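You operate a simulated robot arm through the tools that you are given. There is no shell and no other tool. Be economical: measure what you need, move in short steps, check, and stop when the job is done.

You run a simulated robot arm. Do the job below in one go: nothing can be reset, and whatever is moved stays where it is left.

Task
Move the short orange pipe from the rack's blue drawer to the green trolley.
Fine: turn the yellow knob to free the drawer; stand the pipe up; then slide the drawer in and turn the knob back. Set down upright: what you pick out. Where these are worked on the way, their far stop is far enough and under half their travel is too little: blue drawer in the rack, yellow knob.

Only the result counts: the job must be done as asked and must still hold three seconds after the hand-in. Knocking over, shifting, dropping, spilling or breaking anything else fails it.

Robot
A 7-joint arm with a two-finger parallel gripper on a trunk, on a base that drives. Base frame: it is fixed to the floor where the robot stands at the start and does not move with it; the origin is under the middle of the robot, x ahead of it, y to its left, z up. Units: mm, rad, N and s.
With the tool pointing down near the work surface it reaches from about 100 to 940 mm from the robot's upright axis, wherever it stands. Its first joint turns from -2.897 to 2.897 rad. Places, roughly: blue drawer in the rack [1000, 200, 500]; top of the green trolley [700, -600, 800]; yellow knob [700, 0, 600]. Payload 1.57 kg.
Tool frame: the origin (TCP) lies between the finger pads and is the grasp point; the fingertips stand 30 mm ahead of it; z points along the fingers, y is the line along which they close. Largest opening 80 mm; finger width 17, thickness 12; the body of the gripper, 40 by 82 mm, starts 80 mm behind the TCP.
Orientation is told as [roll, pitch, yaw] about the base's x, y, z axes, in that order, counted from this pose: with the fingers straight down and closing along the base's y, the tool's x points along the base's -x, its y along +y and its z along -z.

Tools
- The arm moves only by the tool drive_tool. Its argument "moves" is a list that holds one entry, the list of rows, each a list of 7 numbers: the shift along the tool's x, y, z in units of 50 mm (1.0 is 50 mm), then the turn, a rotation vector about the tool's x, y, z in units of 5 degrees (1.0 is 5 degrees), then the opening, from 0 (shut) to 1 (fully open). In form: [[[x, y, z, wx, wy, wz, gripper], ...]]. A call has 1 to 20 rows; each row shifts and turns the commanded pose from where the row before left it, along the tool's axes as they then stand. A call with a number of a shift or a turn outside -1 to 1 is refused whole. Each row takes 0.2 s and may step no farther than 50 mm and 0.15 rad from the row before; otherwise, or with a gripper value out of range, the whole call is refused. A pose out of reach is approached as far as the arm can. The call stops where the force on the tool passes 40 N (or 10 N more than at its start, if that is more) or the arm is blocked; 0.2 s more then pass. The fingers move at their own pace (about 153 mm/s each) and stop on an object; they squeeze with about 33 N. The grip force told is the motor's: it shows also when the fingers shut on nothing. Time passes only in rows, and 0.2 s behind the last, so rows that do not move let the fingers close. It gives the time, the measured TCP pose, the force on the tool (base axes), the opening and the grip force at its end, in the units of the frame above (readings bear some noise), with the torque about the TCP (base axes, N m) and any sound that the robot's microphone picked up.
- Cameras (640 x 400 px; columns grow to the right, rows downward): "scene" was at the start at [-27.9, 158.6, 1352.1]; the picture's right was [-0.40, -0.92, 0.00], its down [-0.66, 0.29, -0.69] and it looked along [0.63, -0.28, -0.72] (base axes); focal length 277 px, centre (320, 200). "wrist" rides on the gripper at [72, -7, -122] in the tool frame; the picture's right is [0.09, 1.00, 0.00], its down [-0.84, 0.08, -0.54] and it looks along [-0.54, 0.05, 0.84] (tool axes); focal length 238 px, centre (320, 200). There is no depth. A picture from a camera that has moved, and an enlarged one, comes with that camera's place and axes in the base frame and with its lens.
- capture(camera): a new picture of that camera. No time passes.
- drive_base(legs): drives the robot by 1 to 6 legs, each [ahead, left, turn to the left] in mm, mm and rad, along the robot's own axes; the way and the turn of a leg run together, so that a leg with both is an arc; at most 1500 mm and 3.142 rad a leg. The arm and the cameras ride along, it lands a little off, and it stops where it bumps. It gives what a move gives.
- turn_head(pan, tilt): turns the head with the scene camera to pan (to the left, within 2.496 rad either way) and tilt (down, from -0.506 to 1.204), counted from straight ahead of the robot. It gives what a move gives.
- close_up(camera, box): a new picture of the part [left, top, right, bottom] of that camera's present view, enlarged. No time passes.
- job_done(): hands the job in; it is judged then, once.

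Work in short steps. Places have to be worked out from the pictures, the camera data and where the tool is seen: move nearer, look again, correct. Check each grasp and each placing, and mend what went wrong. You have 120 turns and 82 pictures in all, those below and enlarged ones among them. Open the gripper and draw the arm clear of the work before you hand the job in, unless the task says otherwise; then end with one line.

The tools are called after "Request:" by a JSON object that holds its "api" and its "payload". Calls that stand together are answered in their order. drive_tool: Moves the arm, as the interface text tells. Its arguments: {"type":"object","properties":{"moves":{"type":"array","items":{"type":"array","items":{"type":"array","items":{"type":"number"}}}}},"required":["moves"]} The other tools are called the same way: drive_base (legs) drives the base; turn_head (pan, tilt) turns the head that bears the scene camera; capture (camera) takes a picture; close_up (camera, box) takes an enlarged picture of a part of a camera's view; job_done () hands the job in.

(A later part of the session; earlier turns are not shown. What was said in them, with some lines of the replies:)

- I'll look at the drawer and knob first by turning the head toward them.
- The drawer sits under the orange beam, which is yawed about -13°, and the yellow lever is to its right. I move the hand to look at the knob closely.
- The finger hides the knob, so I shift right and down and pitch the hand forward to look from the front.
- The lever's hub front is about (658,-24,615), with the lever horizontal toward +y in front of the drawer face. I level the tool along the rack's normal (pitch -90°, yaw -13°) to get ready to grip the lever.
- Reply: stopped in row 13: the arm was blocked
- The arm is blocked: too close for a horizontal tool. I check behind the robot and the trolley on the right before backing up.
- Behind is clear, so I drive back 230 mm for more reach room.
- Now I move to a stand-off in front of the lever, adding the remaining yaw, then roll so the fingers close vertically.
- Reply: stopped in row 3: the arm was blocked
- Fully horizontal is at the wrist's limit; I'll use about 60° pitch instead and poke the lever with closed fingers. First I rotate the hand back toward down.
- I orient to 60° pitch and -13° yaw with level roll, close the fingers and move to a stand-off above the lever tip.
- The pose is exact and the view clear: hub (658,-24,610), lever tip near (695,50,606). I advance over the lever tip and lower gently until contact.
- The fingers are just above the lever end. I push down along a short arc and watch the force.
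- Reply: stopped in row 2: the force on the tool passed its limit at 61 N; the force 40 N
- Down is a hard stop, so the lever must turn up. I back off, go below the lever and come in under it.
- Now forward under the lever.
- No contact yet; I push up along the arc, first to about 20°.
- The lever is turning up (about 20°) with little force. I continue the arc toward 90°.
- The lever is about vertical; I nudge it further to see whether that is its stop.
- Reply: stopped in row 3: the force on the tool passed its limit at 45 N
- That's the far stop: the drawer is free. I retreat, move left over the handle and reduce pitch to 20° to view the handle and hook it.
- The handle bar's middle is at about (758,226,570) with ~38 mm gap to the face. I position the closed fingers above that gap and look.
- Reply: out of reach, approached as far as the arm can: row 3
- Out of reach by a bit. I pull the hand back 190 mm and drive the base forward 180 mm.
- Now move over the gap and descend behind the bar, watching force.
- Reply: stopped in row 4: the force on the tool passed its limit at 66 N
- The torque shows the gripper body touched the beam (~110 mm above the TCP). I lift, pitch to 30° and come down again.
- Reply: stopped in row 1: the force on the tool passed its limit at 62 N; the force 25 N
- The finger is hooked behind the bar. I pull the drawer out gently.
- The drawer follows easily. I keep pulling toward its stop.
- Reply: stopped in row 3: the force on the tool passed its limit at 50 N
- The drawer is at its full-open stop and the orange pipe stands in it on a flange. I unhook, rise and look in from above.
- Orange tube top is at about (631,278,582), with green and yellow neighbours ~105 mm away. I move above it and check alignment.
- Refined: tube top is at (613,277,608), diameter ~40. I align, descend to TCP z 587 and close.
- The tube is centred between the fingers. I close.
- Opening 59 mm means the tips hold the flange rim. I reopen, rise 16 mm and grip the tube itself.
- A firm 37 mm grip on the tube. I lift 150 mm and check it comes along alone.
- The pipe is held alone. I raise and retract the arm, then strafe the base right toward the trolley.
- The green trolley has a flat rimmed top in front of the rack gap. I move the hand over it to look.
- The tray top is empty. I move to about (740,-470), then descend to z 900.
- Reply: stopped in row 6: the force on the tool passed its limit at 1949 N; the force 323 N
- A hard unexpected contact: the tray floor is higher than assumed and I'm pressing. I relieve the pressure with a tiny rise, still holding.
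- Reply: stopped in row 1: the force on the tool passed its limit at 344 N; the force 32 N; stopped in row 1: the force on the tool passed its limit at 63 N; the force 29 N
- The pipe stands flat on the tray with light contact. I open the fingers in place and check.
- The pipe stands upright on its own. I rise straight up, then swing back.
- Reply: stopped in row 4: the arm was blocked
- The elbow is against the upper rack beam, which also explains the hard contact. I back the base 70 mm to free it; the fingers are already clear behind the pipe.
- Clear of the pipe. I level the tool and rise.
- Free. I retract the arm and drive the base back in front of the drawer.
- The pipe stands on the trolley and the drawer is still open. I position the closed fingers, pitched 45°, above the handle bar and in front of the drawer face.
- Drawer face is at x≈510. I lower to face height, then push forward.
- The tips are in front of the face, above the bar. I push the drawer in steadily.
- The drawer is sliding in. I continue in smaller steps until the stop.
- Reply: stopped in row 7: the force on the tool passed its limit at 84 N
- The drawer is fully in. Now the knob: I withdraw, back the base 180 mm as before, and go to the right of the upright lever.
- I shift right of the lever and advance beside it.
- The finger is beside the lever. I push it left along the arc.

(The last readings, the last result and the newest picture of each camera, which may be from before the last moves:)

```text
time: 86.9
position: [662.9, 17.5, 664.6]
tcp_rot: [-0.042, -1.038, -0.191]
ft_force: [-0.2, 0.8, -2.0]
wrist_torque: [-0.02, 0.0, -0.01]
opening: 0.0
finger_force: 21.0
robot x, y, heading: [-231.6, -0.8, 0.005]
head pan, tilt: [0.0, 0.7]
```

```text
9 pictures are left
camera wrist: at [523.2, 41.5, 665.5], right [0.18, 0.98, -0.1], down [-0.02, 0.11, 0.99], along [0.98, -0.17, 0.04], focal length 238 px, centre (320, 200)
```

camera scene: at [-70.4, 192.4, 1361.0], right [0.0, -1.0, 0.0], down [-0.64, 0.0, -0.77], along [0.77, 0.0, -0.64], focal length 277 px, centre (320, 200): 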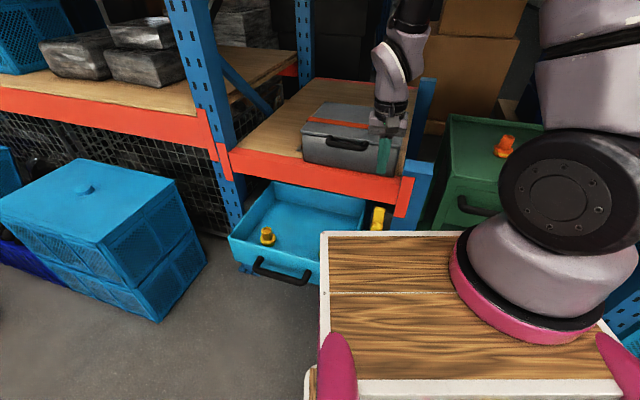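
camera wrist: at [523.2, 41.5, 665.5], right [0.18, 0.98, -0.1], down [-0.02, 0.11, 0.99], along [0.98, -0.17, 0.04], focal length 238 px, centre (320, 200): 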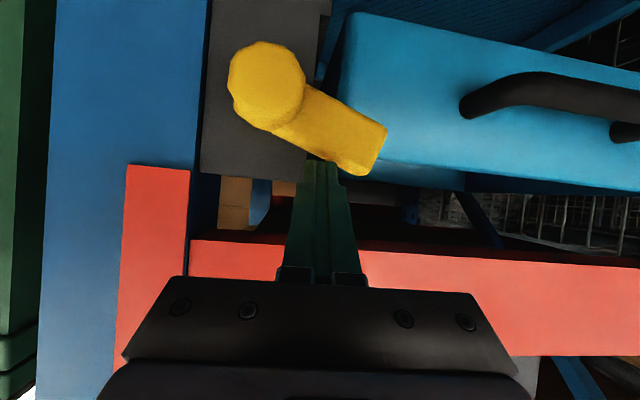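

The lever follows, about 28° left. I finish the arc down to its stop.

Request:
{"api": "drive_tool", "payload": {"moves": [[[0.151, 0.156, 0.087, 0, 0, 0, 0], [0.173, 0.16, 0.1, 0, 0, 0, 0], [0.08, 0, 0.046, 0, 0, 0, 0], [0.05, 0, 0.03, 0, 0, 0, 0], [0.05, 0, 0.03, 0, 0, 0, 0]]]}}

Request:
{"api": "capture", "payload": {"camera": "wrist"}}

```text
time: 87.8
position: [665.8, 33.6, 644.4]
tcp_rot: [-0.038, -1.045, -0.19]
ft_force: [-22.0, 0.5, 24.3]
wrist_torque: [-0.39, -0.04, -0.31]
opening: 0.1
finger_force: 21.5
robot x, y, heading: [-231.4, 3.1, 0.005]
head pan, tilt: [0.0, 0.7]
stopped in row 4: the force on the tool passed its limit at 45 N (the readings are from after the stop); the commanded pose is now the measured one
```

```text
8 pictures are left
camera wrist: at [525.9, 57.3, 643.6], right [0.18, 0.98, -0.1], down [-0.03, 0.11, 0.99], along [0.98, -0.17, 0.04], focal length 238 px, centre (320, 200)
```

wrist: 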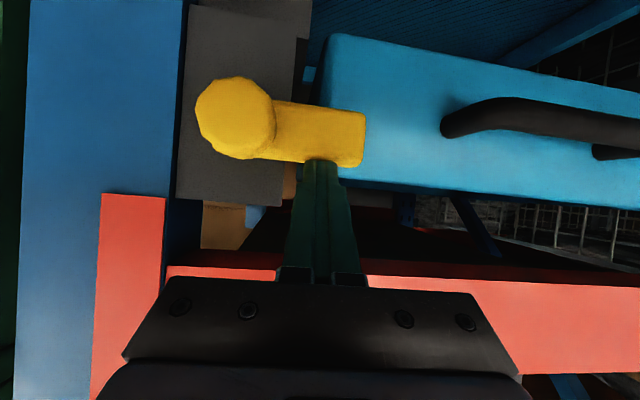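

The lever is back at its horizontal stop. I lift off, draw back clear, open the gripper and do a last check.

Request:
{"api": "drive_tool", "payload": {"moves": [[[-0.17, 0, -0.1, 0, 0, 0, 0], [-0.17, 0, -0.1, 0, 0, 0, 0], [0.35, 0, -0.6, 0, 0, 0, 0], [0.35, 0, -0.6, 0, 0, 0, 0], [0.35, 0, -0.6, 0, 0, 0, 0], [0.1, 0, -0.8, 0, 0, 0, 0.5], [0, 0, -0.8, 0, 0, 0, 1], [0, 0, 0, 0, 0, 0, 1]]]}}

Request:
{"api": "turn_head", "payload": {"pan": -0.25, "tilt": 0.55}}

Request:
{"api": "capture", "payload": {"camera": "scene"}}

Request:
{"api": "capture", "payload": {"camera": "wrist"}}

```text
time: 89.6
position: [494.1, 71.8, 699.0]
tcp_rot: [-0.041, -1.044, -0.188]
ft_force: [0.5, -0.3, -0.3]
wrist_torque: [0.0, 0.02, -0.01]
opening: 80.0
finger_force: 0.0
robot x, y, heading: [-233.2, 1.5, 0.009]
head pan, tilt: [0.0, 0.7]
```

```text
time: 90.4
position: [494.1, 73.3, 699.1]
tcp_rot: [-0.041, -1.044, -0.189]
ft_force: [0.1, -0.2, 0.3]
wrist_torque: [-0.02, 0.03, 0.01]
opening: 79.8
finger_force: 0.1
robot x, y, heading: [-230.3, 1.7, 0.011]
head pan, tilt: [-0.25, 0.55]
```

```text
7 pictures are left
camera scene: at [-247.5, 169.8, 1374.1], right [-0.24, -0.97, 0.0], down [-0.51, 0.13, -0.85], along [0.83, -0.2, -0.52], focal length 277 px, centre (320, 200)
```

scene: 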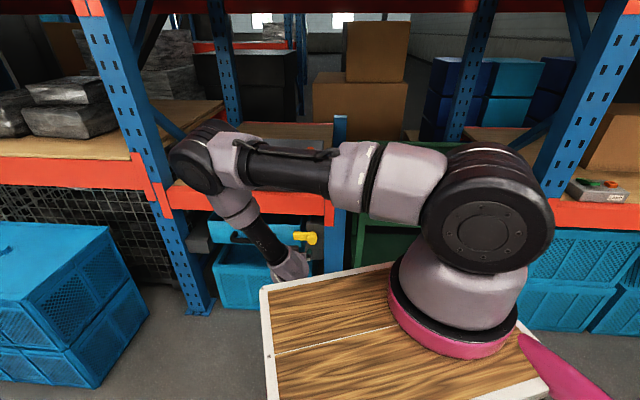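

```text
6 pictures are left
camera wrist: at [355.8, 96.6, 699.0], right [0.18, 0.98, -0.1], down [-0.02, 0.11, 0.99], along [0.98, -0.17, 0.04], focal length 238 px, centre (320, 200)
```

wrist: 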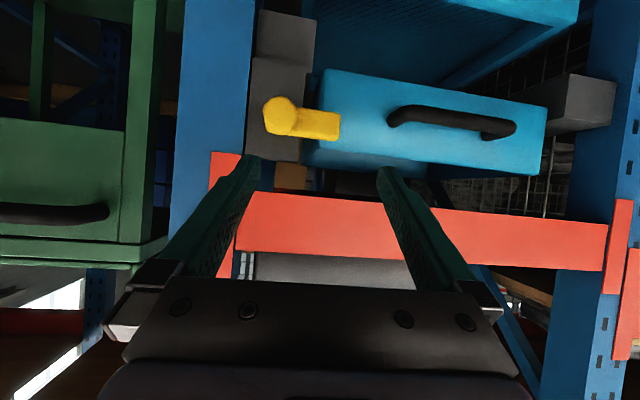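

The drawer is shut, the knob is horizontal at its stop, the pipe was last seen upright on the trolley, and the arm is clear with the gripper open. I hand in.

Request:
{"api": "job_done", "payload": {}}

```text
The job is handed in.
```

I moved the orange pipe onto the green trolley, where it was upright when last seen. The blue drawer is back in and the yellow knob is turned back to its stop. While I set the pipe down, the arm hit hard (a peak of 1949 N); later pictures showed nothing visibly shifted or knocked over.
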